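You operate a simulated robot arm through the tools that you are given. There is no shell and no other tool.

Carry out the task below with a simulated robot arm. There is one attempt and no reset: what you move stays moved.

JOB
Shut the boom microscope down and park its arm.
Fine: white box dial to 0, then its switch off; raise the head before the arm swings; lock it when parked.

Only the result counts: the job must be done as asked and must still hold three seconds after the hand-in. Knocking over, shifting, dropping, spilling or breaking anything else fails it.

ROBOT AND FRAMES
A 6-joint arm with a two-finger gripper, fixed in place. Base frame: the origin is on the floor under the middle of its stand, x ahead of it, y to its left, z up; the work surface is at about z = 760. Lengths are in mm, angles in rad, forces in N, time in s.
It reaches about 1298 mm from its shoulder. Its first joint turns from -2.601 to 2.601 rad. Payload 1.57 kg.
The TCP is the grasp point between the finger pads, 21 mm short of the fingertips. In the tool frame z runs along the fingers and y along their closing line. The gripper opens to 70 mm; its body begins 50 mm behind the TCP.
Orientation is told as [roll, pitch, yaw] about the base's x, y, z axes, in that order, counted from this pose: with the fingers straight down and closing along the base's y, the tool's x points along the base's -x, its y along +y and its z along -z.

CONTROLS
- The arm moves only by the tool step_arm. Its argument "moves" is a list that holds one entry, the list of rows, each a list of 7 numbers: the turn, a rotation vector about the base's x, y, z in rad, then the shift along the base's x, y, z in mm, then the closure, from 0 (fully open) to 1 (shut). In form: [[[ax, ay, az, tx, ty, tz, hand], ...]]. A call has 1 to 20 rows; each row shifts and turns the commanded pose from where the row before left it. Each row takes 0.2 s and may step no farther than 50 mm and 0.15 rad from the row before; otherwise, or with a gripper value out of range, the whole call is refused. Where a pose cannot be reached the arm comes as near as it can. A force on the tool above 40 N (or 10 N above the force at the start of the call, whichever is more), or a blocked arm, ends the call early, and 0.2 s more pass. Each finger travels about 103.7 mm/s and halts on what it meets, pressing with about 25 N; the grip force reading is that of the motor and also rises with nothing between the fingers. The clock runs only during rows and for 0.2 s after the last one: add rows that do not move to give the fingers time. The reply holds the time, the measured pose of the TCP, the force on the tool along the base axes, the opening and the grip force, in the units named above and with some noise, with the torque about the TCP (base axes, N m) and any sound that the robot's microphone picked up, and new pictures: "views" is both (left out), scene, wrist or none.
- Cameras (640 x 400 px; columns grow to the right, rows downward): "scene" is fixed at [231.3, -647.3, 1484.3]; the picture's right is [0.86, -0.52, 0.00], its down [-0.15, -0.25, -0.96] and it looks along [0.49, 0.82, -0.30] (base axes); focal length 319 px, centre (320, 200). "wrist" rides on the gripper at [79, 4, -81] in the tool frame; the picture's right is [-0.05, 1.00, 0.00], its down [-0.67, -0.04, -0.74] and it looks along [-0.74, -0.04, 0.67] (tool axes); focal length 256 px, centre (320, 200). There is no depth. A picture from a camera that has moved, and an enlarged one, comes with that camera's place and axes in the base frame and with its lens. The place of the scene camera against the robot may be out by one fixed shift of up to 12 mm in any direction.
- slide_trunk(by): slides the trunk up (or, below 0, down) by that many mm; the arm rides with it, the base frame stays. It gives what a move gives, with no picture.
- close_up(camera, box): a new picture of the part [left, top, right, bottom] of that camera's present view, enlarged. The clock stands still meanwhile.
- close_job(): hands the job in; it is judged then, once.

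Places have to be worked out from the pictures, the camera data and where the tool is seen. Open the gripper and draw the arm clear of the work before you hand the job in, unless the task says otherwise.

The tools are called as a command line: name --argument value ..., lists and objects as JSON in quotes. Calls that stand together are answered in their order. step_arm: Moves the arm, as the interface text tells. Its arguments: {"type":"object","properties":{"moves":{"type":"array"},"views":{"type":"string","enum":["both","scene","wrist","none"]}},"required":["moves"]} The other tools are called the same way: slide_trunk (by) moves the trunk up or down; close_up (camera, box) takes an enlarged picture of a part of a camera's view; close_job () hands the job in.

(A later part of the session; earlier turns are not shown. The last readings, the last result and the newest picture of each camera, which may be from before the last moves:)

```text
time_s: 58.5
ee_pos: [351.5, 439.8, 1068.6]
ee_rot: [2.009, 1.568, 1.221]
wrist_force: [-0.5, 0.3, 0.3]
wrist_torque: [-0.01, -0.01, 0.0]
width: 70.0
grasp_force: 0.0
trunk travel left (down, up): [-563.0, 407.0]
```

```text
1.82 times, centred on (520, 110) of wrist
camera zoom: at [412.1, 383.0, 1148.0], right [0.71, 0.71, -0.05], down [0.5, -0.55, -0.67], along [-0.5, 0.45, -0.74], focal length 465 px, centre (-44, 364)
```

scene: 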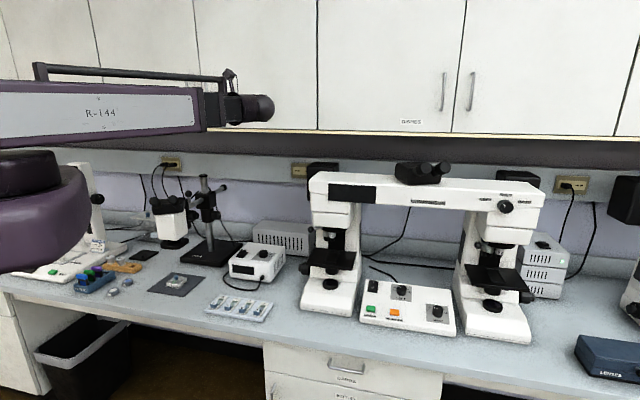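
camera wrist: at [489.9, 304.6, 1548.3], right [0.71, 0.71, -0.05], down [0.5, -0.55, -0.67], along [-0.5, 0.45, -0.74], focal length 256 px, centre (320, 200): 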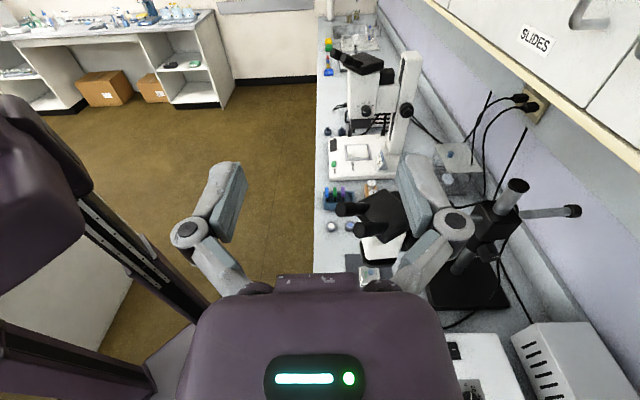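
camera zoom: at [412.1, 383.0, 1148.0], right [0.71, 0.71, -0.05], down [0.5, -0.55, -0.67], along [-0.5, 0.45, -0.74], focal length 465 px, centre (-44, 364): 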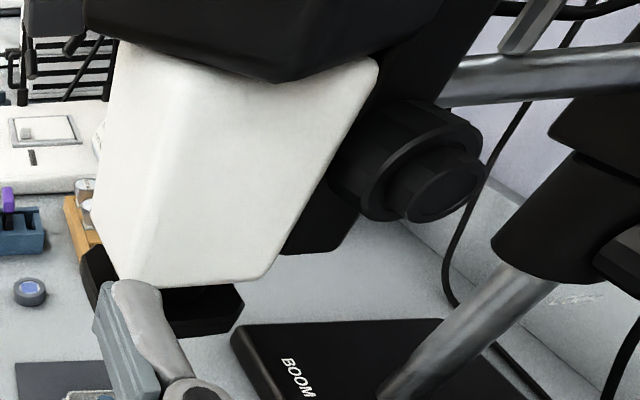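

The fine-knob end is confirmed near (422, 646, 1045). I'll advance along the bench depth until the hand is in line with the knob axis, still 75 mm to its right, and lower the trunk by 24 mm.

step_arm --moves '[[[0, 0, 0, 27.7, 27.7, 0, 0], [0, 0, 0, 27.7, 27.7, 0, 0], [0, 0, 0, 27.7, 27.7, 0, 0], [0, 0, 0, 27.7, 27.7, 0, 0], [0, 0, 0, 27.7, 27.7, 0, 0]]]' --views "none"

slide_trunk --by -24

close_up --camera "wrist" --box '[0, 0, 640, 400]'

close_up --camera "scene" --box '[110, 130, 310, 270]'

```text
time_s: 59.7
ee_pos: [490.2, 576.3, 1067.2]
ee_rot: [1.854, 1.565, 1.07]
wrist_force: [0.5, 0.4, 0.1]
wrist_torque: [0.03, -0.01, -0.01]
width: 69.7
grasp_force: 0.0
trunk travel left (down, up): [-563.0, 407.0]
```

```text
time_s: 60.4
ee_pos: [489.6, 576.7, 1044.3]
ee_rot: [1.834, 1.566, 1.049]
wrist_force: [-0.3, 0.6, 0.0]
wrist_torque: [-0.01, 0.05, -0.05]
width: 70.0
grasp_force: 0.1
trunk travel left (down, up): [-539.0, 431.0]
```

```text
1.00 times, centred on (320, 200) of wrist (not enlarged: the box is as wide or as high as the picture)
camera zoom: at [550.1, 521.0, 1123.9], right [0.71, 0.71, -0.05], down [0.5, -0.55, -0.67], along [-0.5, 0.45, -0.74], focal length 256 px, centre (320, 200)
```

zoom: 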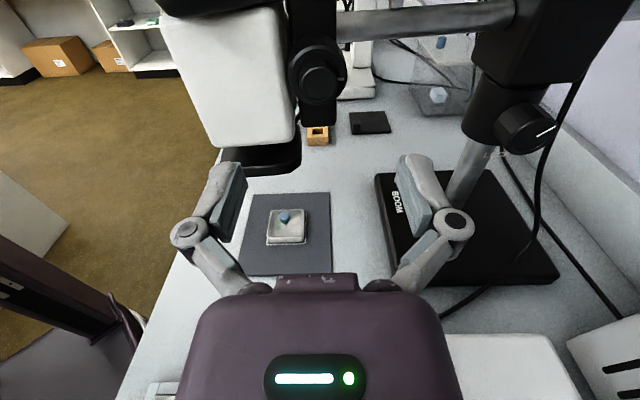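

```text
2.86 times, centred on (210, 200) of scene
camera zoom: at [231.3, -647.3, 1484.3], right [0.86, -0.52, 0.0], down [-0.15, -0.25, -0.96], along [0.49, 0.82, -0.3], focal length 911 px, centre (634, 200)
```

zoom: 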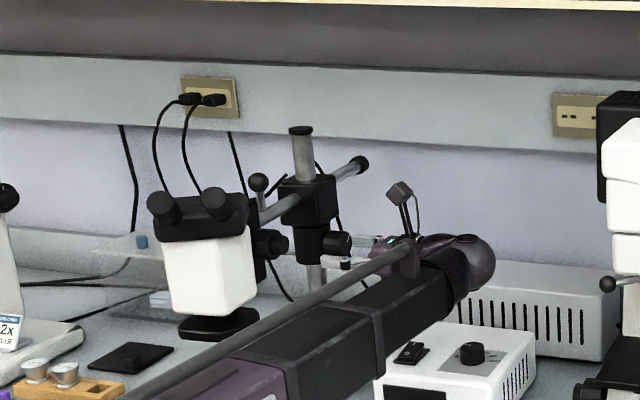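

This is a clean head-on view of the focus knob. The white head's right face is at about u −193 and reaches close to the knob, so the fingertips must stay to the right of about u −187; I'll zoom to measure the knob.

close_up --camera "wrist" --box '[250, 0, 390, 130]'

close_up --camera "wrist" --box '[460, 60, 600, 200]'

```text
3.08 times, centred on (320, 65) of wrist
camera zoom: at [550.1, 521.0, 1123.9], right [0.71, 0.71, -0.05], down [0.5, -0.55, -0.67], along [-0.5, 0.45, -0.74], focal length 788 px, centre (320, 615)
```

zoom: 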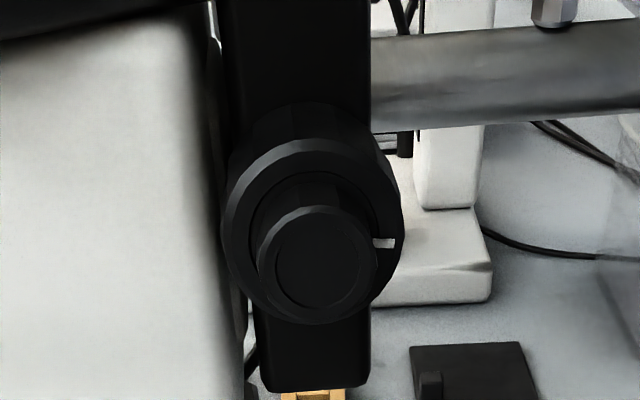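

```text
2.86 times, centred on (530, 130) of wrist
camera zoom: at [550.1, 521.0, 1123.9], right [0.71, 0.71, -0.05], down [0.5, -0.55, -0.67], along [-0.5, 0.45, -0.74], focal length 731 px, centre (-280, 400)
```

zoom: 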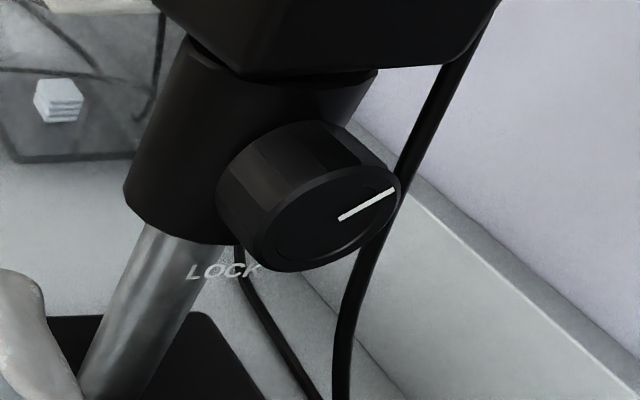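

The knob axis is at n 754, z 1045; the coarse face is at about u −171, so tips at u −186 give about 15 mm of grip and still clear the head. I'll advance 103 mm along the axis with open fingers.

step_arm --moves '[[[0, 0, 0, -24, 24, 0, 0], [0, 0, 0, -24, 24, 0, 0]]]' --views "wrist"

close_up --camera "wrist" --box '[180, 20, 460, 250]'

```text
time_s: 61.0
ee_pos: [439.1, 623.1, 1044.4]
ee_rot: [2.179, 1.568, 1.392]
wrist_force: [0.2, 0.1, -0.3]
wrist_torque: [-0.01, 0.02, -0.01]
width: 70.0
grasp_force: 0.0
trunk travel left (down, up): [-539.0, 431.0]
camera wrist: at [501.3, 567.8, 1124.1], right [0.71, 0.71, -0.05], down [0.5, -0.55, -0.67], along [-0.5, 0.45, -0.74], focal length 256 px, centre (320, 200)
```

wrist: 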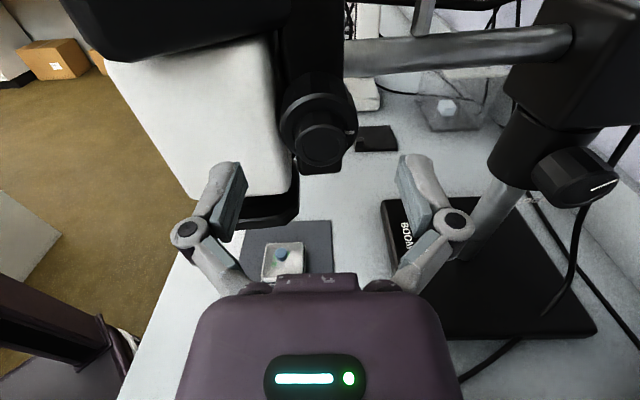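

```text
1.74 times, centred on (320, 135) of wrist
camera zoom: at [501.3, 567.8, 1124.1], right [0.71, 0.71, -0.05], down [0.5, -0.55, -0.67], along [-0.5, 0.45, -0.74], focal length 445 px, centre (320, 313)
```

zoom: 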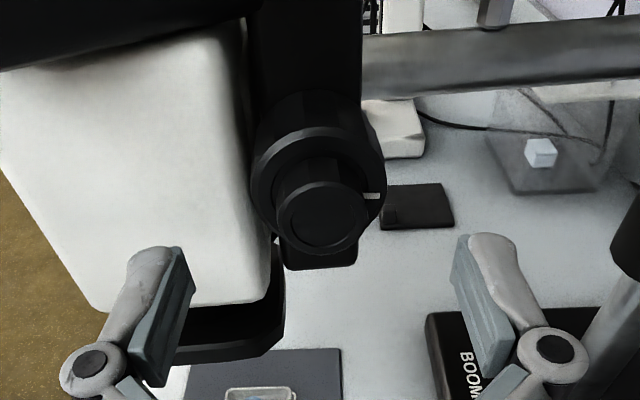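

Refined: axis z ≈ 1047.5, coarse face u ≈ −166, laterally centred within a millimetre. I'll raise the trunk 3 mm and advance the last 33 mm, leaving the tips clear of the head body.

slide_trunk --by 3

step_arm --moves '[[[0, 0, 0, -11.7, 11.7, 0, 0], [0, 0, 0, -11.6, 11.6, 0, 0], [0, 0, 0, 0, 0, 0, 0]]]' --views "both"

close_up --camera "wrist" --box '[180, 40, 460, 270]'

close_up --camera "scene" --box '[150, 170, 270, 240]'

```text
time_s: 61.5
ee_pos: [441.1, 623.8, 1046.2]
ee_rot: [2.189, 1.566, 1.404]
wrist_force: [0.8, 0.7, 0.5]
wrist_torque: [0.01, -0.03, -0.01]
width: 70.1
grasp_force: 0.1
trunk travel left (down, up): [-542.0, 428.0]
```

```text
time_s: 62.3
ee_pos: [416.5, 645.4, 1047.5]
ee_rot: [2.114, 1.569, 1.326]
wrist_force: [0.1, -0.4, -0.4]
wrist_torque: [0.01, -0.01, 0.01]
width: 70.1
grasp_force: 0.0
trunk travel left (down, up): [-542.0, 428.0]
camera wrist: at [478.4, 590.8, 1127.0], right [0.71, 0.71, -0.05], down [0.5, -0.55, -0.67], along [-0.5, 0.45, -0.74], focal length 256 px, centre (320, 200)
```

scene: 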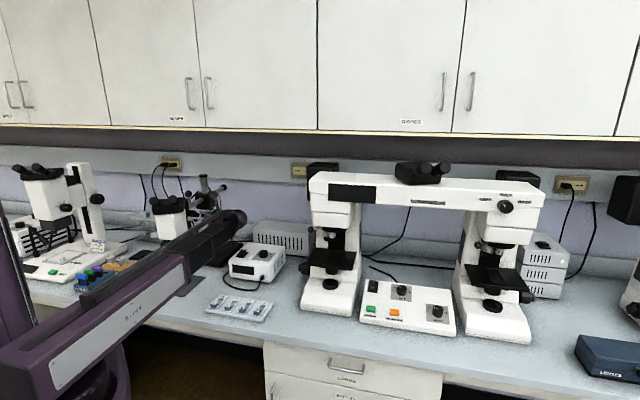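
wrist: 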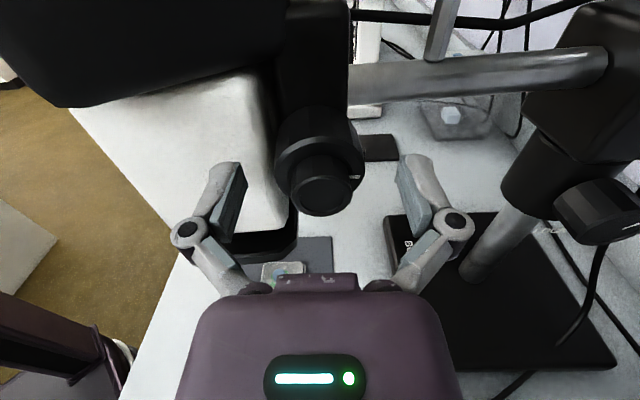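

```text
1.74 times, centred on (320, 155) of wrist
camera zoom: at [478.4, 590.8, 1127.0], right [0.71, 0.71, -0.05], down [0.5, -0.55, -0.67], along [-0.5, 0.45, -0.74], focal length 445 px, centre (320, 278)
```

zoom: 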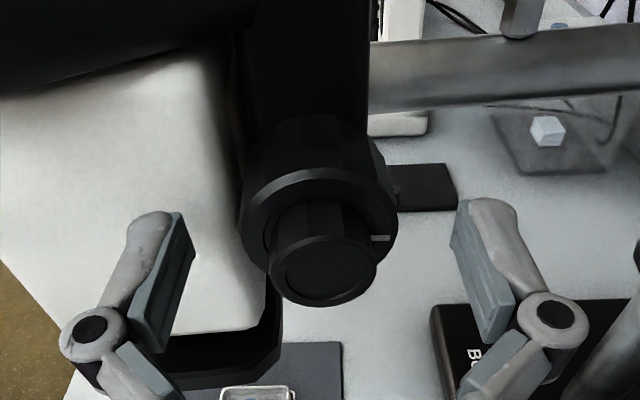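

```text
5.33 times, centred on (210, 205) of scene
camera zoom: at [231.3, -647.3, 1484.3], right [0.86, -0.52, 0.0], down [-0.15, -0.25, -0.96], along [0.49, 0.82, -0.3], focal length 1700 px, centre (907, 173)
```

zoom: 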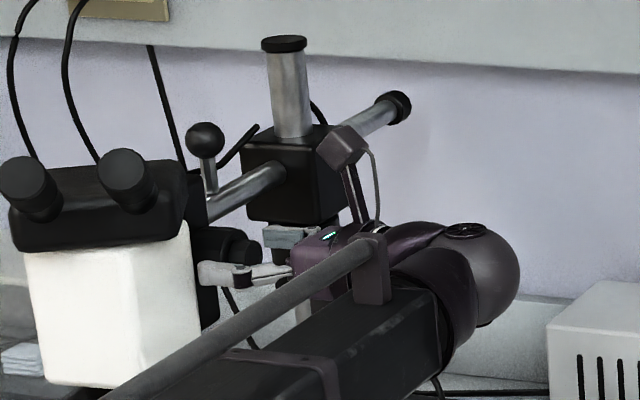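

The fingertips reach about 10–15 mm past the coarse face, on both sides of it. I'll close on the coarse barrel.

step_arm --moves '[[[0, 0, 0, 0, 0, 0, 0.3], [0, 0, 0, 0, 0, 0, 1], [0, 0, 0, 0, 0, 0, 1]]]' --views "wrist"

close_up --camera "wrist" --box '[180, 40, 460, 270]'

```text
time_s: 63.1
ee_pos: [418.2, 645.9, 1047.6]
ee_rot: [2.076, 1.567, 1.291]
wrist_force: [-1.1, -5.1, -3.1]
wrist_torque: [0.05, 0.08, 0.2]
width: 43.8
grasp_force: 32.1
trunk travel left (down, up): [-542.0, 428.0]
camera wrist: at [478.5, 590.1, 1127.0], right [0.71, 0.71, -0.05], down [0.5, -0.55, -0.67], along [-0.5, 0.45, -0.74], focal length 256 px, centre (320, 200)
```

wrist: 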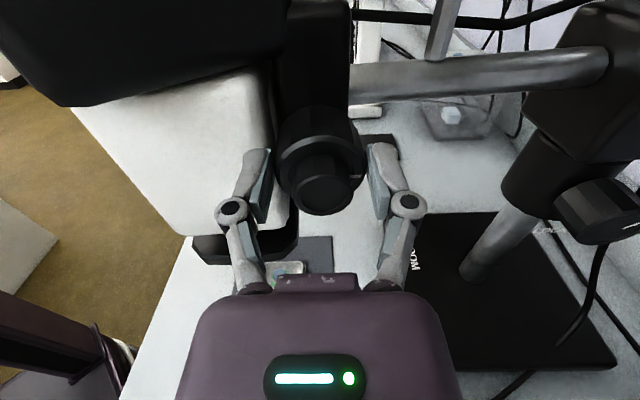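

```text
1.74 times, centred on (320, 155) of wrist
camera zoom: at [478.5, 590.1, 1127.0], right [0.71, 0.71, -0.05], down [0.5, -0.55, -0.67], along [-0.5, 0.45, -0.74], focal length 445 px, centre (320, 278)
```

zoom: 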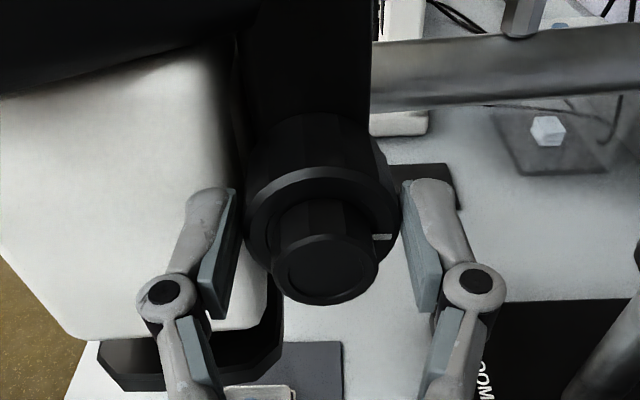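

Gripped at 43.8 mm with low side load. I'll try turning 0.3 rad one way (counter-clockwise as seen from the right) and see which way the head goes.

step_arm --moves '[[[0.0707, -0.0707, 0, 0, 0, 0, 1], [0.0707, -0.0707, 0, 0, 0, 0, 1], [0.0707, -0.0707, 0, 0, 0, 0, 1]]]' --views "wrist"

close_up --camera "scene" --box '[150, 170, 270, 240]'

```text
time_s: 63.9
ee_pos: [416.7, 645.0, 1047.1]
ee_rot: [1.576, 1.265, 0.793]
wrist_force: [-7.0, -12.2, -9.5]
wrist_torque: [0.33, 0.45, 0.65]
width: 43.7
grasp_force: 31.7
trunk travel left (down, up): [-542.0, 428.0]
camera wrist: at [461.1, 572.9, 1124.8], right [0.68, 0.69, 0.25], down [0.64, -0.41, -0.65], along [-0.34, 0.6, -0.72], focal length 256 px, centre (320, 200)
```

wrist: 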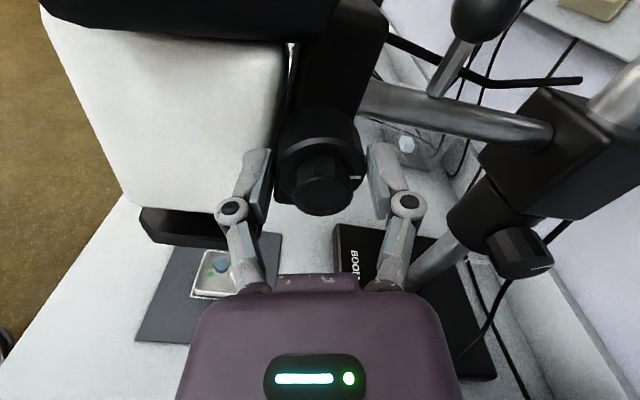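

```text
5.33 times, centred on (210, 205) of scene
camera zoom: at [231.3, -647.3, 1484.3], right [0.86, -0.52, 0.0], down [-0.15, -0.25, -0.96], along [0.49, 0.82, -0.3], focal length 1700 px, centre (907, 173)
```

zoom: 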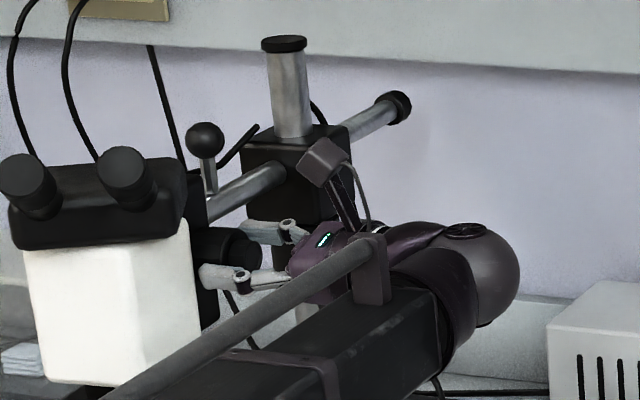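

The knob turned with the fingers. I'll take a tight reference close-up of the head so its motion can be measured on the next turn.

close_up --camera "scene" --box '[145, 190, 195, 222]'

step_arm --moves '[[[0.0707, -0.0707, 0, -0.2, -0.4, 0, 1], [0.0707, -0.0707, 0, -0.2, -0.4, 0, 1], [0.0707, -0.0707, 0, 0, 0, 0, 1]]]' --views "none"

close_up --camera "scene" --box '[145, 190, 195, 222]'

```text
12.50 times, centred on (170, 206) of scene
camera zoom: at [231.3, -647.3, 1484.3], right [0.86, -0.52, 0.0], down [-0.15, -0.25, -0.96], along [0.49, 0.82, -0.3], focal length 3984 px, centre (2195, 125)
```

zoom: 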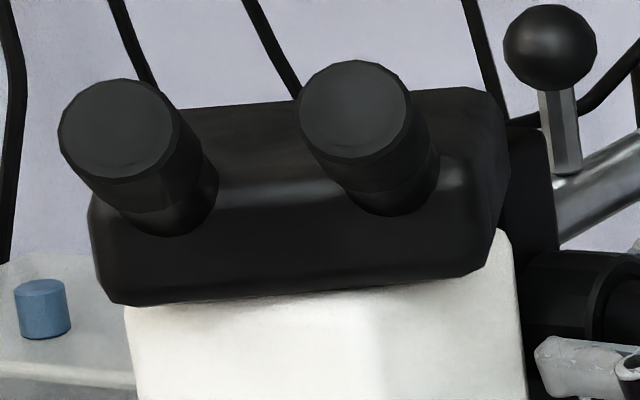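

```text
time_s: 64.7
ee_pos: [415.8, 645.5, 1047.5]
ee_rot: [1.574, 0.966, 0.79]
wrist_force: [-9.7, -19.3, -16.8]
wrist_torque: [-0.03, 0.15, 0.65]
width: 43.8
grasp_force: 31.9
trunk travel left (down, up): [-542.0, 428.0]
```

```text
12.50 times, centred on (170, 206) of scene
camera zoom: at [231.3, -647.3, 1484.3], right [0.86, -0.52, 0.0], down [-0.15, -0.25, -0.96], along [0.49, 0.82, -0.3], focal length 3984 px, centre (2195, 125)
```

zoom: 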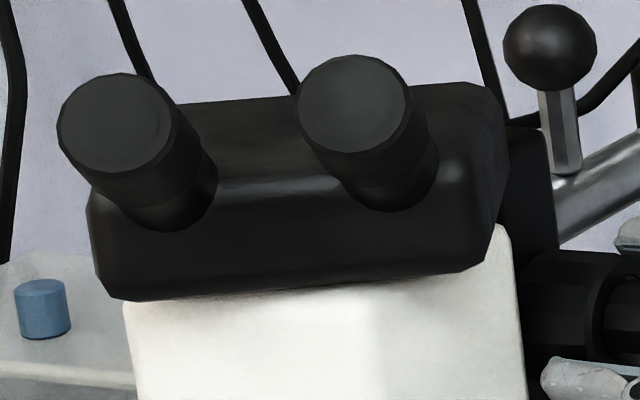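

The head rises: it came up about 1.6 mm on the screen for 0.3 rad, so this counter-clockwise sense is right, at roughly 34 mm per turn. The load points down and outward, so the knob axis lies slightly lower than the TCP; I'll lower the trunk 2 mm and see if the load drops.

slide_trunk --by -2

step_arm --moves '[[[0, 0, 0, -0.8, -0.8, 0, 1]]]' --views "none"

```text
time_s: 65.2
ee_pos: [415.9, 645.1, 1048.1]
ee_rot: [1.582, 0.965, 0.797]
wrist_force: [-8.5, -15.3, 1.1]
wrist_torque: [-0.08, -0.07, 0.44]
width: 43.5
grasp_force: 31.8
trunk travel left (down, up): [-540.0, 430.0]
```

```text
time_s: 65.6
ee_pos: [414.9, 644.2, 1046.5]
ee_rot: [1.581, 0.964, 0.794]
wrist_force: [-5.3, -7.2, 9.3]
wrist_torque: [0.25, 0.25, 0.94]
width: 43.9
grasp_force: 32.2
trunk travel left (down, up): [-540.0, 430.0]
```

The load dropped well. I'll continue turning 0.4 rad with a small outward drift per row.

step_arm --moves '[[[0.0707, -0.0707, 0, -0.2, -0.2, 0, 1], [0.0707, -0.0707, 0, -0.2, -0.2, 0, 1], [0.0707, -0.0707, 0, -0.2, -0.2, 0, 1], [0.0707, -0.0707, 0, -0.2, -0.2, 0, 1]]]' --views "none"

```text
time_s: 66.6
ee_pos: [415.7, 643.2, 1046.1]
ee_rot: [1.572, 0.566, 0.785]
wrist_force: [5.5, 8.6, 19.0]
wrist_torque: [0.35, 0.33, 0.32]
width: 43.8
grasp_force: 32.2
trunk travel left (down, up): [-540.0, 430.0]
```

Slight over-compensation now. I'll nudge back by raising the trunk 1 mm, shift in, and continue turning.

slide_trunk --by 1.2

step_arm --moves '[[[0.0707, -0.0707, 0, 0.3, 0.3, 0, 1], [0.0707, -0.0707, 0, 0, 0, 0, 1], [0.0707, -0.0707, 0, 0, 0, 0, 1]]]' --views "wrist"

close_up --camera "scene" --box '[145, 190, 195, 222]'

```text
time_s: 67.1
ee_pos: [414.9, 644.2, 1046.9]
ee_rot: [1.572, 0.567, 0.788]
wrist_force: [7.7, 8.9, 12.4]
wrist_torque: [0.0, -0.07, -0.3]
width: 43.1
grasp_force: 31.9
trunk travel left (down, up): [-541.0, 429.0]
```

```text
time_s: 67.9
ee_pos: [414.8, 644.1, 1046.0]
ee_rot: [1.57, 0.267, 0.789]
wrist_force: [4.6, 3.7, -0.2]
wrist_torque: [0.33, 0.42, -0.15]
width: 43.4
grasp_force: 32.2
trunk travel left (down, up): [-541.0, 429.0]
camera wrist: at [420.5, 532.5, 1071.0], right [0.22, 0.22, 0.95], down [0.97, -0.08, -0.21], along [0.03, 0.97, -0.23], focal length 256 px, centre (320, 200)
```

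wrist: 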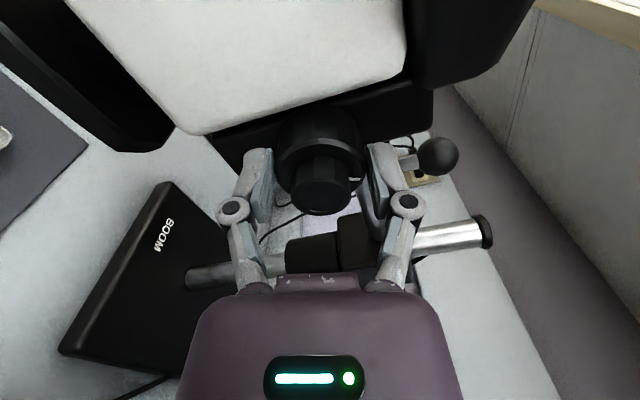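

```text
12.50 times, centred on (170, 206) of scene
camera zoom: at [231.3, -647.3, 1484.3], right [0.86, -0.52, 0.0], down [-0.15, -0.25, -0.96], along [0.49, 0.82, -0.3], focal length 3984 px, centre (2195, 125)
```

zoom: 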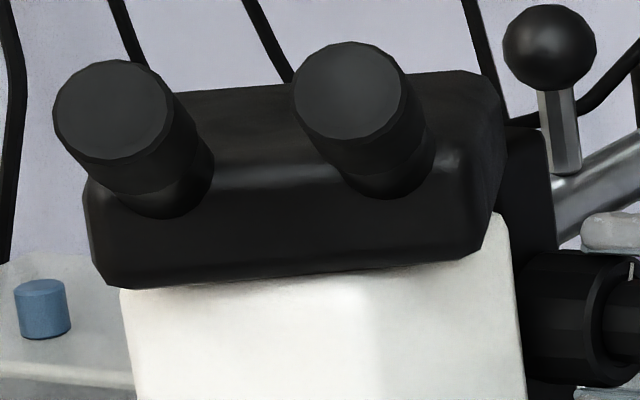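

The head is up about 7.5 mm so far and loads are low. I'll keep turning.

step_arm --moves '[[[0.0707, -0.0707, 0, 0, 0, 0, 1], [0.0707, -0.0707, 0, 0, 0, 0, 1], [0.0707, -0.0707, 0, 0, 0, 0, 1], [0.0707, -0.0707, 0, 0, 0, 0, 1]]]' --views "none"

```text
time_s: 68.9
ee_pos: [414.5, 644.7, 1044.6]
ee_rot: [1.567, -0.133, 0.791]
wrist_force: [-4.8, -2.9, -20.1]
wrist_torque: [0.03, 0.15, -0.28]
width: 43.5
grasp_force: 32.1
trunk travel left (down, up): [-541.0, 429.0]
```

Downward pull again; I lower the trunk 1.5 mm and continue.

slide_trunk --by -1.6

step_arm --moves '[[[0.0707, -0.0707, 0, 0, 0, 0, 1], [0.0707, -0.0707, 0, 0, 0, 0, 1], [0.0707, -0.0707, 0, 0, 0, 0, 1], [0.0707, -0.0707, 0, 0, 0, 0, 1]]]' --views "none"

```text
time_s: 69.4
ee_pos: [415.6, 644.0, 1044.1]
ee_rot: [1.574, -0.133, 0.788]
wrist_force: [-3.4, 0.2, -9.3]
wrist_torque: [-0.1, -0.09, 0.79]
width: 43.3
grasp_force: 31.6
trunk travel left (down, up): [-540.0, 430.0]
```

```text
time_s: 70.4
ee_pos: [413.7, 644.8, 1043.1]
ee_rot: [1.569, -0.532, 0.789]
wrist_force: [-1.0, 1.3, -10.3]
wrist_torque: [-0.62, 0.68, -0.15]
width: 44.0
grasp_force: 31.9
trunk travel left (down, up): [-540.0, 430.0]
```

A turning resistance of about 0.9 Nm has appeared, so the rack may be at its top. I'll check the head's position.

close_up --camera "scene" --box '[145, 190, 195, 222]'

close_up --camera "wrist" --box '[0, 0, 640, 400]'

```text
12.50 times, centred on (170, 206) of scene
camera zoom: at [231.3, -647.3, 1484.3], right [0.86, -0.52, 0.0], down [-0.15, -0.25, -0.96], along [0.49, 0.82, -0.3], focal length 3984 px, centre (2195, 125)
```

zoom: 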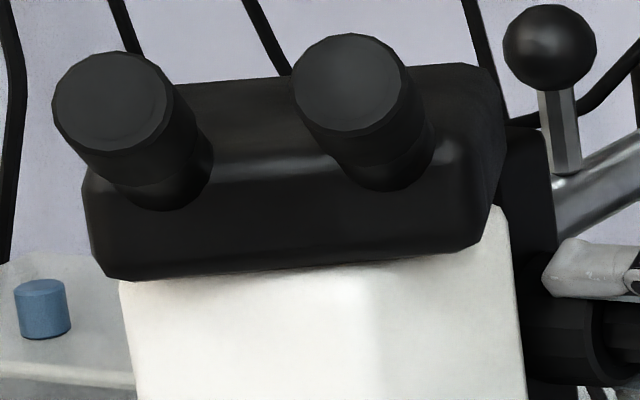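

```text
1.00 times, centred on (320, 200) of wrist (not enlarged: the box is as wide or as high as the picture)
camera zoom: at [424.0, 536.3, 1007.6], right [-0.33, -0.33, 0.89], down [0.95, -0.11, 0.31], along [-0.01, 0.94, 0.34], focal length 256 px, centre (320, 200)
```

zoom: 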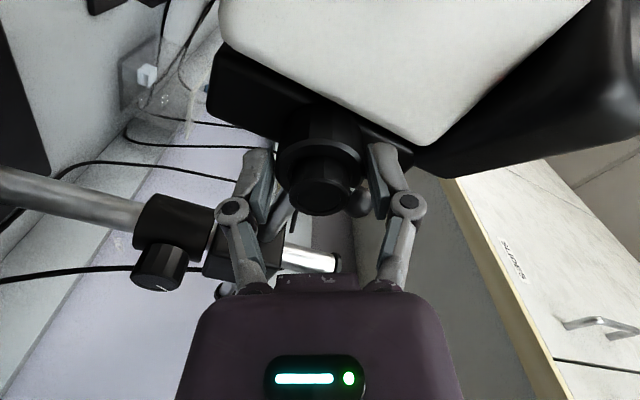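

The head rose only about 2.6 mm in this stretch. I'll zoom to see whether the knob slipped in the fingers or a finger touches the head.

close_up --camera "wrist" --box '[220, 80, 420, 240]'

```text
2.50 times, centred on (320, 160) of wrist
camera zoom: at [424.0, 536.3, 1007.6], right [-0.33, -0.33, 0.89], down [0.95, -0.11, 0.31], along [-0.01, 0.94, 0.34], focal length 640 px, centre (320, 300)
```

zoom: 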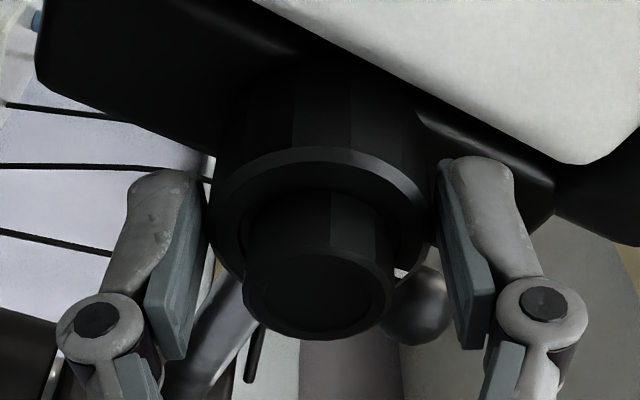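

It looks like the knob slipped in the fingers, as if at its upper stop. I'll open, turn the hand back 1.3 rad, regrip, and push again to tell a stop from an obstruction.

step_arm --moves '[[[0, 0, 0, 0, 0, 0, 0.3], [0, 0, 0, 0, 0, 0, 0], [0, 0, 0, 0, 0, 0, 0], [-0.0919, 0.0919, 0, 0, 0, 0, 0], [-0.0919, 0.0919, 0, 0, 0, 0, 0], [-0.0919, 0.0919, 0, 0, 0, 0, 0], [-0.0919, 0.0919, 0, 0, 0, 0, 0], [-0.0919, 0.0919, 0, 0, 0, 0, 0], [-0.0919, 0.0919, 0, 0, 0, 0, 0], [-0.0919, 0.0919, 0, 0, 0, 0, 0], [-0.0919, 0.0919, 0, 0, 0, 0, 0], [-0.0919, 0.0919, 0, 0, 0, 0, 0], [-0.0919, 0.0919, 0, 0, 0, 0, 0]]]' --views "wrist"

close_up --camera "wrist" --box '[200, 40, 440, 240]'

close_up --camera "scene" --box '[145, 190, 195, 222]'

```text
time_s: 73.2
ee_pos: [415.5, 643.3, 1045.5]
ee_rot: [1.575, 0.772, 0.787]
wrist_force: [-0.3, 0.0, 0.4]
wrist_torque: [0.0, 0.05, -0.02]
width: 69.9
grasp_force: 0.0
trunk travel left (down, up): [-540.0, 430.0]
camera wrist: at [435.7, 547.3, 1103.6], right [0.52, 0.52, 0.68], down [0.85, -0.2, -0.49], along [-0.12, 0.83, -0.55], focal length 256 px, centre (320, 200)
```

wrist: 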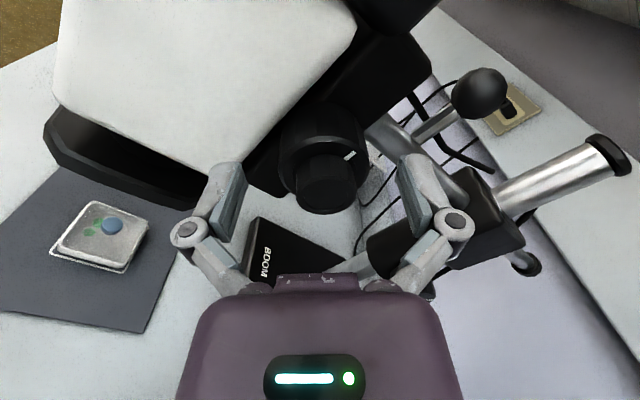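

```text
2.00 times, centred on (320, 140) of wrist
camera zoom: at [435.7, 547.3, 1103.6], right [0.52, 0.52, 0.68], down [0.85, -0.2, -0.49], along [-0.12, 0.83, -0.55], focal length 512 px, centre (320, 320)
```

zoom: 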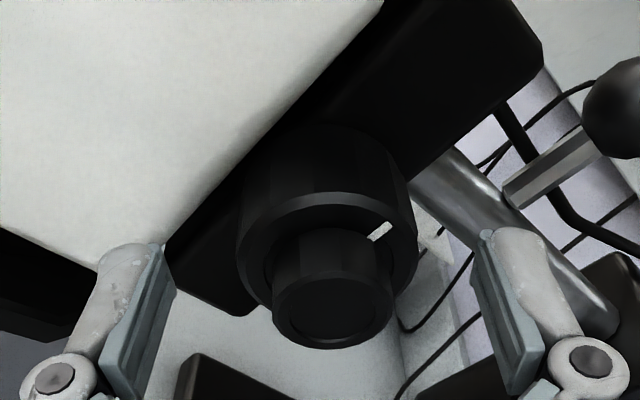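

```text
12.50 times, centred on (170, 206) of scene
camera zoom: at [231.3, -647.3, 1484.3], right [0.86, -0.52, 0.0], down [-0.15, -0.25, -0.96], along [0.49, 0.82, -0.3], focal length 3984 px, centre (2195, 125)
```

zoom: 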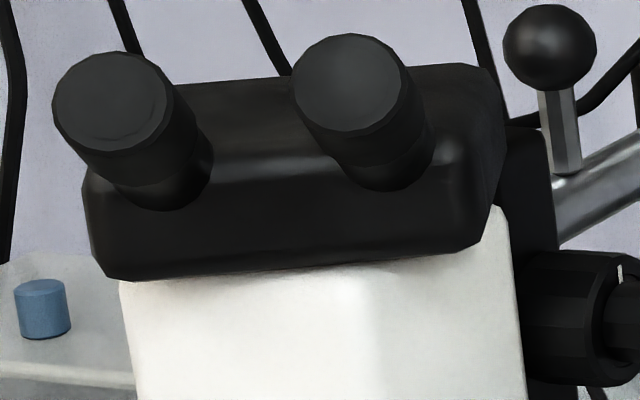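

The head stays put when released, and the white mark has turned by about 70°. I'll regrip at this angle and turn again to see whether it moves further.

step_arm --moves '[[[0, 0, 0, 0, 0, 0, 0.3], [0, 0, 0, 0, 0, 0, 1], [0, 0, 0, 0, 0, 0, 1]]]' --views "none"

step_arm --moves '[[[0.0707, -0.0707, 0, 0, 0, 0, 1], [0.0707, -0.0707, 0, 0, 0, 0, 1], [0.0707, -0.0707, 0, 0, 0, 0, 1]]]' --views "wrist"

close_up --camera "scene" --box '[145, 190, 195, 222]'

```text
time_s: 74.0
ee_pos: [416.5, 644.0, 1046.6]
ee_rot: [1.581, 0.77, 0.791]
wrist_force: [10.2, 9.3, 19.8]
wrist_torque: [0.28, 0.25, -0.39]
width: 43.4
grasp_force: 31.6
trunk travel left (down, up): [-540.0, 430.0]
```

```text
time_s: 74.8
ee_pos: [417.8, 644.2, 1044.2]
ee_rot: [1.574, 0.468, 0.788]
wrist_force: [20.4, 19.3, 23.1]
wrist_torque: [-0.27, 0.43, -0.26]
width: 43.5
grasp_force: 31.9
trunk travel left (down, up): [-540.0, 430.0]
camera wrist: at [426.5, 538.1, 1084.5], right [0.36, 0.35, 0.87], down [0.93, -0.12, -0.34], along [-0.01, 0.93, -0.37], focal length 256 px, centre (320, 200)
```

wrist: 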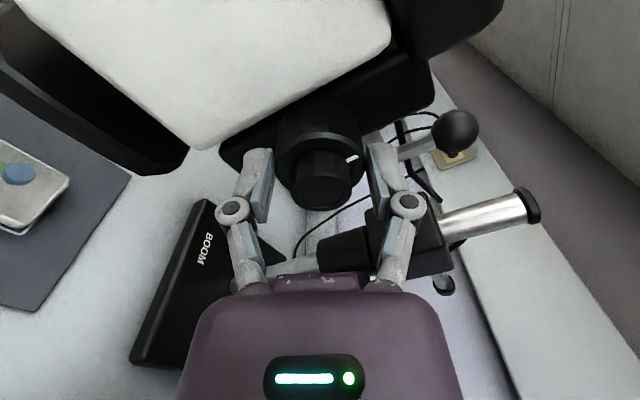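

```text
12.50 times, centred on (170, 206) of scene
camera zoom: at [231.3, -647.3, 1484.3], right [0.86, -0.52, 0.0], down [-0.15, -0.25, -0.96], along [0.49, 0.82, -0.3], focal length 3984 px, centre (2195, 125)
```

zoom: 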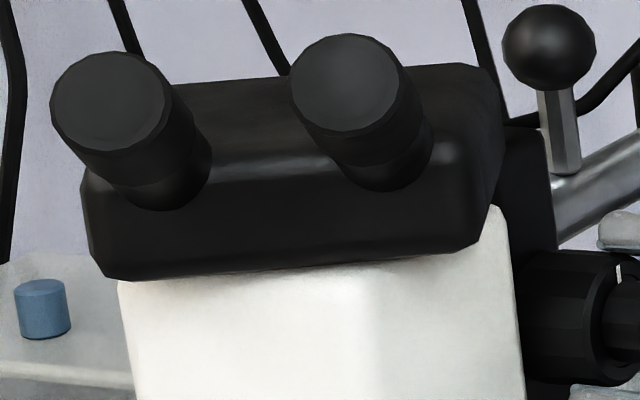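

The head did not rise further, and load increased. I'll check the mark up close to see if the knob turned.

close_up --camera "wrist" --box '[200, 40, 440, 240]'

close_up --camera "scene" --box '[180, 200, 220, 225]'

```text
2.00 times, centred on (320, 140) of wrist
camera zoom: at [426.5, 538.1, 1084.5], right [0.36, 0.35, 0.87], down [0.93, -0.12, -0.34], along [-0.01, 0.93, -0.37], focal length 512 px, centre (320, 320)
```

zoom: 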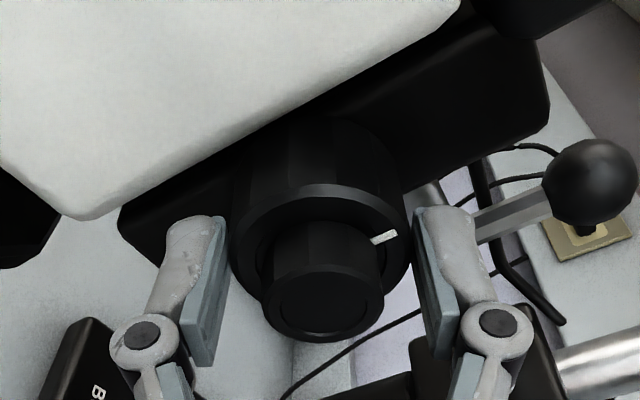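

```text
16.00 times, centred on (200, 212) of scene
camera zoom: at [231.3, -647.3, 1484.3], right [0.86, -0.52, 0.0], down [-0.15, -0.25, -0.96], along [0.49, 0.82, -0.3], focal length 5100 px, centre (2240, 0)
```

zoom: 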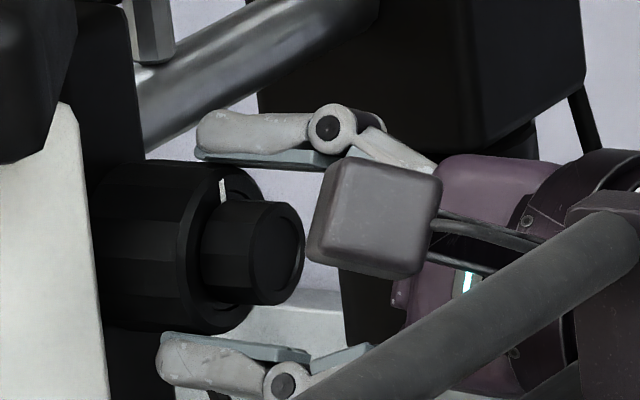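

I'll turn another 0.3 rad from this grip, with the load eased, to confirm whether it is at the end of travel.

slide_trunk --by 1.5

step_arm --moves '[[[0, 0, 0, 1, 1, 0, 1], [0.0707, -0.0707, 0, 0.3, 0.3, 0, 1], [0.0707, -0.0707, 0, 0, 0, 0, 1], [0.0707, -0.0707, 0, 0, 0, 0, 1]]]' --views "none"

close_up --camera "wrist" --box '[200, 40, 440, 240]'

close_up --camera "scene" --box '[145, 190, 195, 222]'

```text
time_s: 75.3
ee_pos: [417.4, 645.1, 1045.0]
ee_rot: [1.573, 0.469, 0.782]
wrist_force: [17.8, 16.0, 8.0]
wrist_torque: [-0.07, 0.07, -0.72]
width: 43.3
grasp_force: 32.4
trunk travel left (down, up): [-541.0, 429.0]
```

```text
time_s: 76.3
ee_pos: [414.5, 644.4, 1045.1]
ee_rot: [1.569, 0.168, 0.791]
wrist_force: [-2.6, -9.7, -12.6]
wrist_torque: [-0.35, 0.26, 0.23]
width: 43.3
grasp_force: 32.0
trunk travel left (down, up): [-541.0, 429.0]
```

```text
2.00 times, centred on (320, 140) of wrist
camera zoom: at [418.4, 530.8, 1063.4], right [0.15, 0.16, 0.98], down [0.99, -0.06, -0.14], along [0.04, 0.99, -0.16], focal length 512 px, centre (320, 320)
```

zoom: 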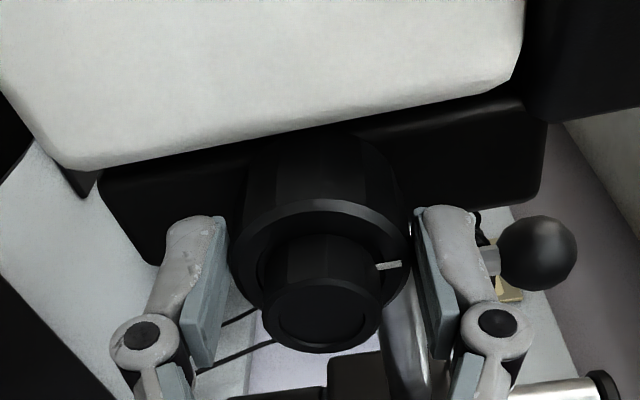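

```text
12.50 times, centred on (170, 206) of scene
camera zoom: at [231.3, -647.3, 1484.3], right [0.86, -0.52, 0.0], down [-0.15, -0.25, -0.96], along [0.49, 0.82, -0.3], focal length 3984 px, centre (2195, 125)
```

zoom: 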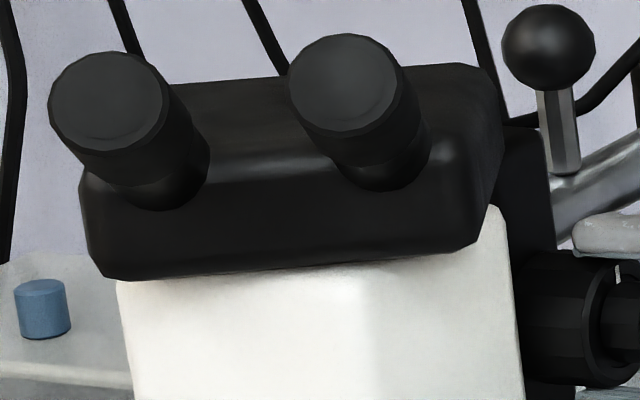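

The mark slipped the full amount in the fingers while the head stayed put: the focus is at its upper stop (raised roughly 10 mm). The boom also seems to give sideways a little, so before letting go I'll nudge it 2 mm left to feel whether the swing is locked.

step_arm --moves '[[[0, 0, 0, -0.7, 0.7, 0, 1], [0, 0, 0, -0.7, 0.7, 0, 1], [0, 0, 0, 0, 0, 0, 1]]]' --views "none"

close_up --camera "scene" --box '[145, 190, 195, 222]'

```text
time_s: 77.2
ee_pos: [414.6, 644.9, 1045.5]
ee_rot: [1.565, 0.168, 0.79]
wrist_force: [1.6, -5.2, -6.3]
wrist_torque: [0.03, 0.07, -0.12]
width: 43.6
grasp_force: 31.6
trunk travel left (down, up): [-541.0, 429.0]
stopped in row 3: the force on the tool passed its limit at 40 N (the readings are from after the stop); the commanded pose is now the measured one
```

```text
12.50 times, centred on (170, 206) of scene
camera zoom: at [231.3, -647.3, 1484.3], right [0.86, -0.52, 0.0], down [-0.15, -0.25, -0.96], along [0.49, 0.82, -0.3], focal length 3984 px, centre (2195, 125)
```

zoom: 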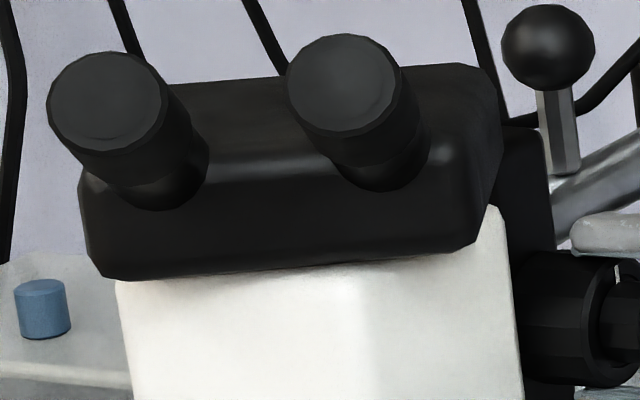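

The boom resisted beyond 40 N for under 2 mm, so the swing is locked and must be released first. I'll let go of the focus knob and back straight out to the right.

step_arm --moves '[[[0, 0, 0, 0, 0, 0, 0.3], [0, 0, 0, 0, 0, 0, 0], [0, 0, 0, 0, 0, 0, 0], [0, 0, 0, 24, -24, 0, 0], [0, 0, 0, 24, -24, 0, 0], [0, 0, 0, 18, -18, 0, 0]]]' --views "wrist"

close_up --camera "scene" --box '[145, 190, 195, 222]'

```text
time_s: 78.6
ee_pos: [478.2, 579.6, 1045.0]
ee_rot: [1.568, 0.17, 0.789]
wrist_force: [-0.6, -0.4, 0.4]
wrist_torque: [0.02, 0.03, 0.03]
width: 70.0
grasp_force: 0.1
trunk travel left (down, up): [-541.0, 429.0]
camera wrist: at [482.5, 466.2, 1063.6], right [0.15, 0.16, 0.98], down [0.99, -0.06, -0.14], along [0.04, 0.99, -0.17], focal length 256 px, centre (320, 200)
```

wrist: 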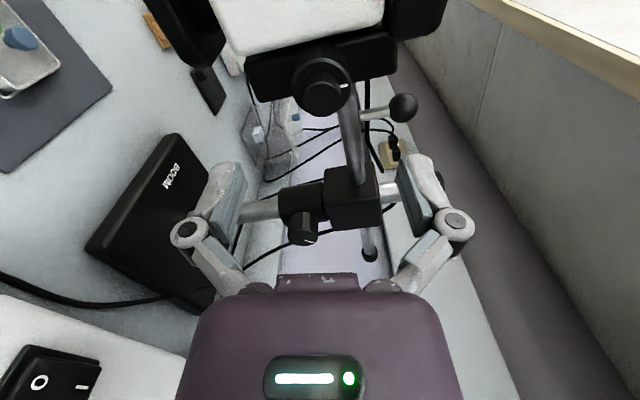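

```text
12.50 times, centred on (170, 206) of scene
camera zoom: at [231.3, -647.3, 1484.3], right [0.86, -0.52, 0.0], down [-0.15, -0.25, -0.96], along [0.49, 0.82, -0.3], focal length 3984 px, centre (2195, 125)
```

zoom: 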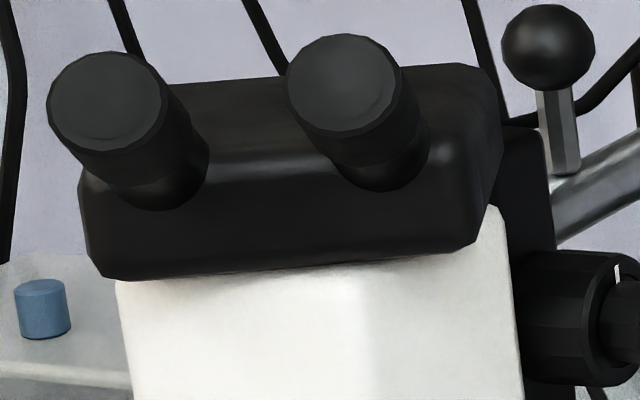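

The head stayed up after release. Now the lock knob: I'll zoom on it from this vantage to measure its position, size and mark.

close_up --camera "wrist" --box '[240, 140, 420, 270]'

close_up --camera "scene" --box '[195, 195, 245, 230]'

```text
3.08 times, centred on (330, 205) of wrist
camera zoom: at [482.5, 466.2, 1063.6], right [0.15, 0.16, 0.98], down [0.99, -0.06, -0.14], along [0.04, 0.99, -0.17], focal length 788 px, centre (289, 185)
```

zoom: 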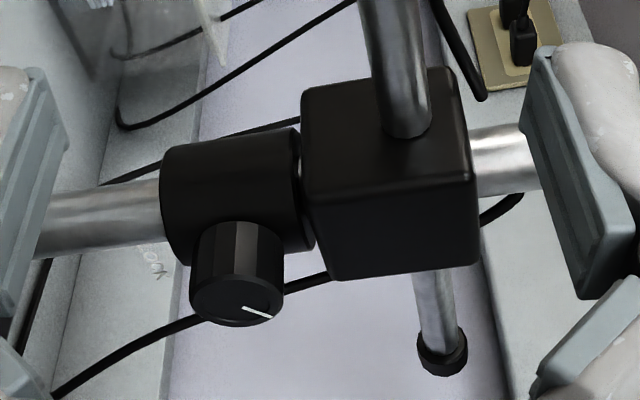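

```text
11.43 times, centred on (220, 212) of scene
camera zoom: at [231.3, -647.3, 1484.3], right [0.86, -0.52, 0.0], down [-0.15, -0.25, -0.96], along [0.49, 0.82, -0.3], focal length 3642 px, centre (1463, 57)
```

zoom: 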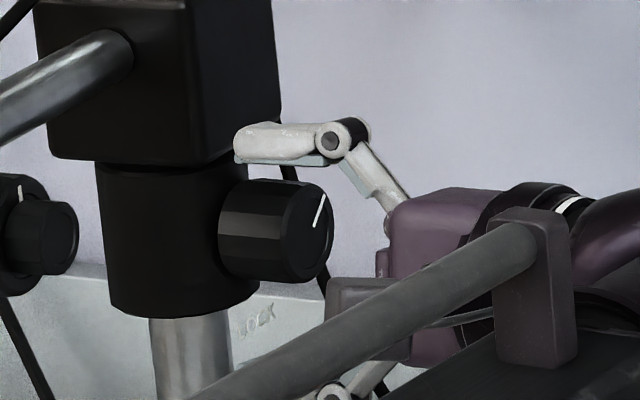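

The lock knob's face centre works out to u −182, n 946, z 977 (about 39 mm across), its mark at about 45° up-back. Loosening should be counter-clockwise from the right; I'll roll the fingers back to about 45°, move in line with the knob 105 mm to its right, and lower the trunk.

step_arm --moves '[[[-0.1, 0.1, 0, 0, 0, 0, 0], [-0.1, 0.1, 0, 0, 0, 0, 0], [-0.1, 0.1, 0, 0, 0, 0, 0], [-0.1, 0.1, 0, 0, 0, 0, 0], [0, 0, 0, 28, 28, 0, 0], [0, 0, 0, 28, 28, 0, 0], [0, 0, 0, 28, 28, 0, 0], [0, 0, 0, 28, 28, 0, 0], [0, 0, 0, 28, 28, 0, 0]]]' --views "none"

slide_trunk --by -67

close_up --camera "wrist" --box '[0, 0, 640, 400]'

close_up --camera "scene" --box '[160, 150, 320, 270]'

```text
time_s: 80.6
ee_pos: [620.2, 721.2, 1046.3]
ee_rot: [1.569, 0.734, 0.788]
wrist_force: [-0.5, -0.9, 0.8]
wrist_torque: [0.03, -0.03, -0.01]
width: 70.0
grasp_force: 0.1
trunk travel left (down, up): [-541.0, 429.0]
```

```text
time_s: 81.7
ee_pos: [620.9, 719.9, 979.2]
ee_rot: [1.569, 0.735, 0.79]
wrist_force: [-0.9, 0.7, -0.2]
wrist_torque: [-0.02, 0.04, 0.01]
width: 70.2
grasp_force: 0.1
trunk travel left (down, up): [-474.0, 496.0]
```

```text
1.00 times, centred on (320, 200) of wrist (not enlarged: the box is as wide or as high as the picture)
camera zoom: at [639.0, 623.5, 1035.7], right [0.5, 0.51, 0.71], down [0.86, -0.19, -0.47], along [-0.11, 0.84, -0.53], focal length 256 px, centre (320, 200)
```

zoom: 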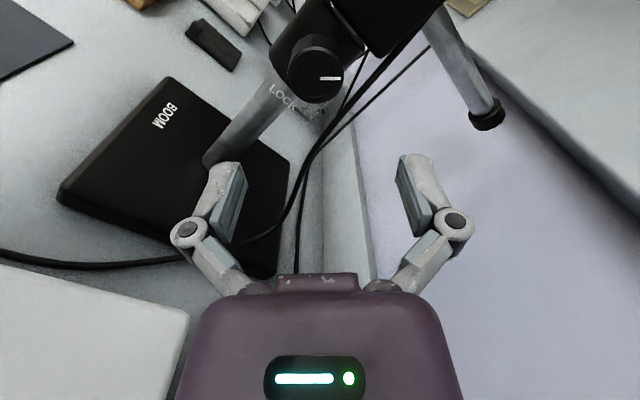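

```text
3.33 times, centred on (240, 210) of scene
camera zoom: at [231.3, -647.3, 1484.3], right [0.86, -0.52, 0.0], down [-0.15, -0.25, -0.96], along [0.49, 0.82, -0.3], focal length 1062 px, centre (587, 167)
```

zoom: 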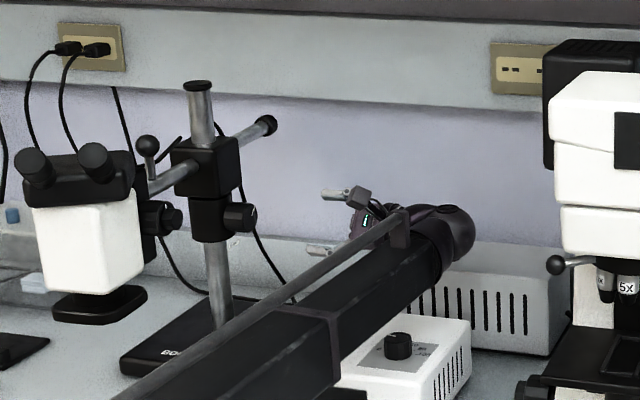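

The lock knob is ahead with its mark along image-right. I'll zoom to check the centring.

close_up --camera "wrist" --box '[230, 0, 410, 140]'

```text
2.86 times, centred on (320, 70) of wrist
camera zoom: at [639.0, 623.5, 1035.7], right [0.5, 0.51, 0.71], down [0.86, -0.19, -0.47], along [-0.11, 0.84, -0.53], focal length 731 px, centre (320, 571)
```

zoom: 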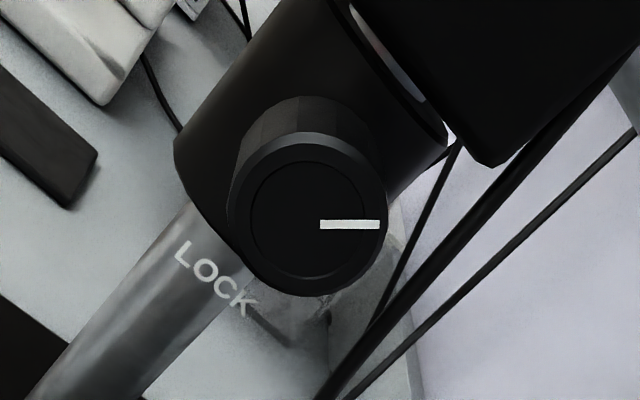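

Refined: the axis is at n 946, z 979.5, the diameter about 41 mm. I'll correct 2 mm and advance 107 mm so the tips reach u ≈ −198, staying right of the clamp block.

step_arm --moves '[[[0, 0, 0, -19.3, 18.5, 0, 0], [0, 0, 0, -19.3, 18.5, 0, 0], [0, 0, 0, -19.3, 18.5, 0, 0]]]' --views "none"

close_up --camera "wrist" --box '[180, 20, 460, 250]'

```text
time_s: 82.5
ee_pos: [561.7, 775.2, 978.0]
ee_rot: [1.565, 0.734, 0.79]
wrist_force: [-0.3, 0.0, 0.0]
wrist_torque: [-0.02, -0.01, 0.01]
width: 70.3
grasp_force: 0.1
trunk travel left (down, up): [-474.0, 496.0]
```

```text
1.74 times, centred on (320, 135) of wrist
camera zoom: at [580.9, 676.7, 1035.5], right [0.5, 0.51, 0.71], down [0.86, -0.19, -0.47], along [-0.11, 0.84, -0.53], focal length 445 px, centre (320, 313)
```

zoom: 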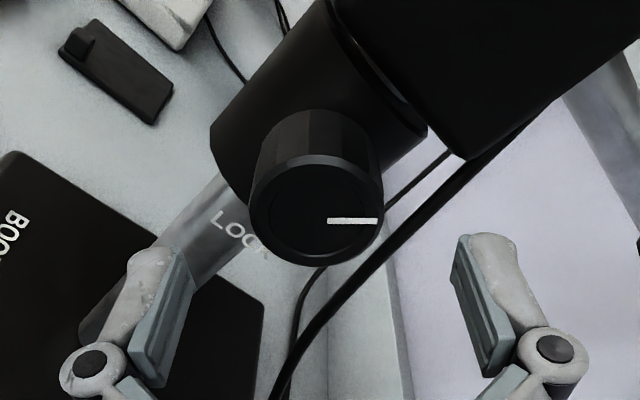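

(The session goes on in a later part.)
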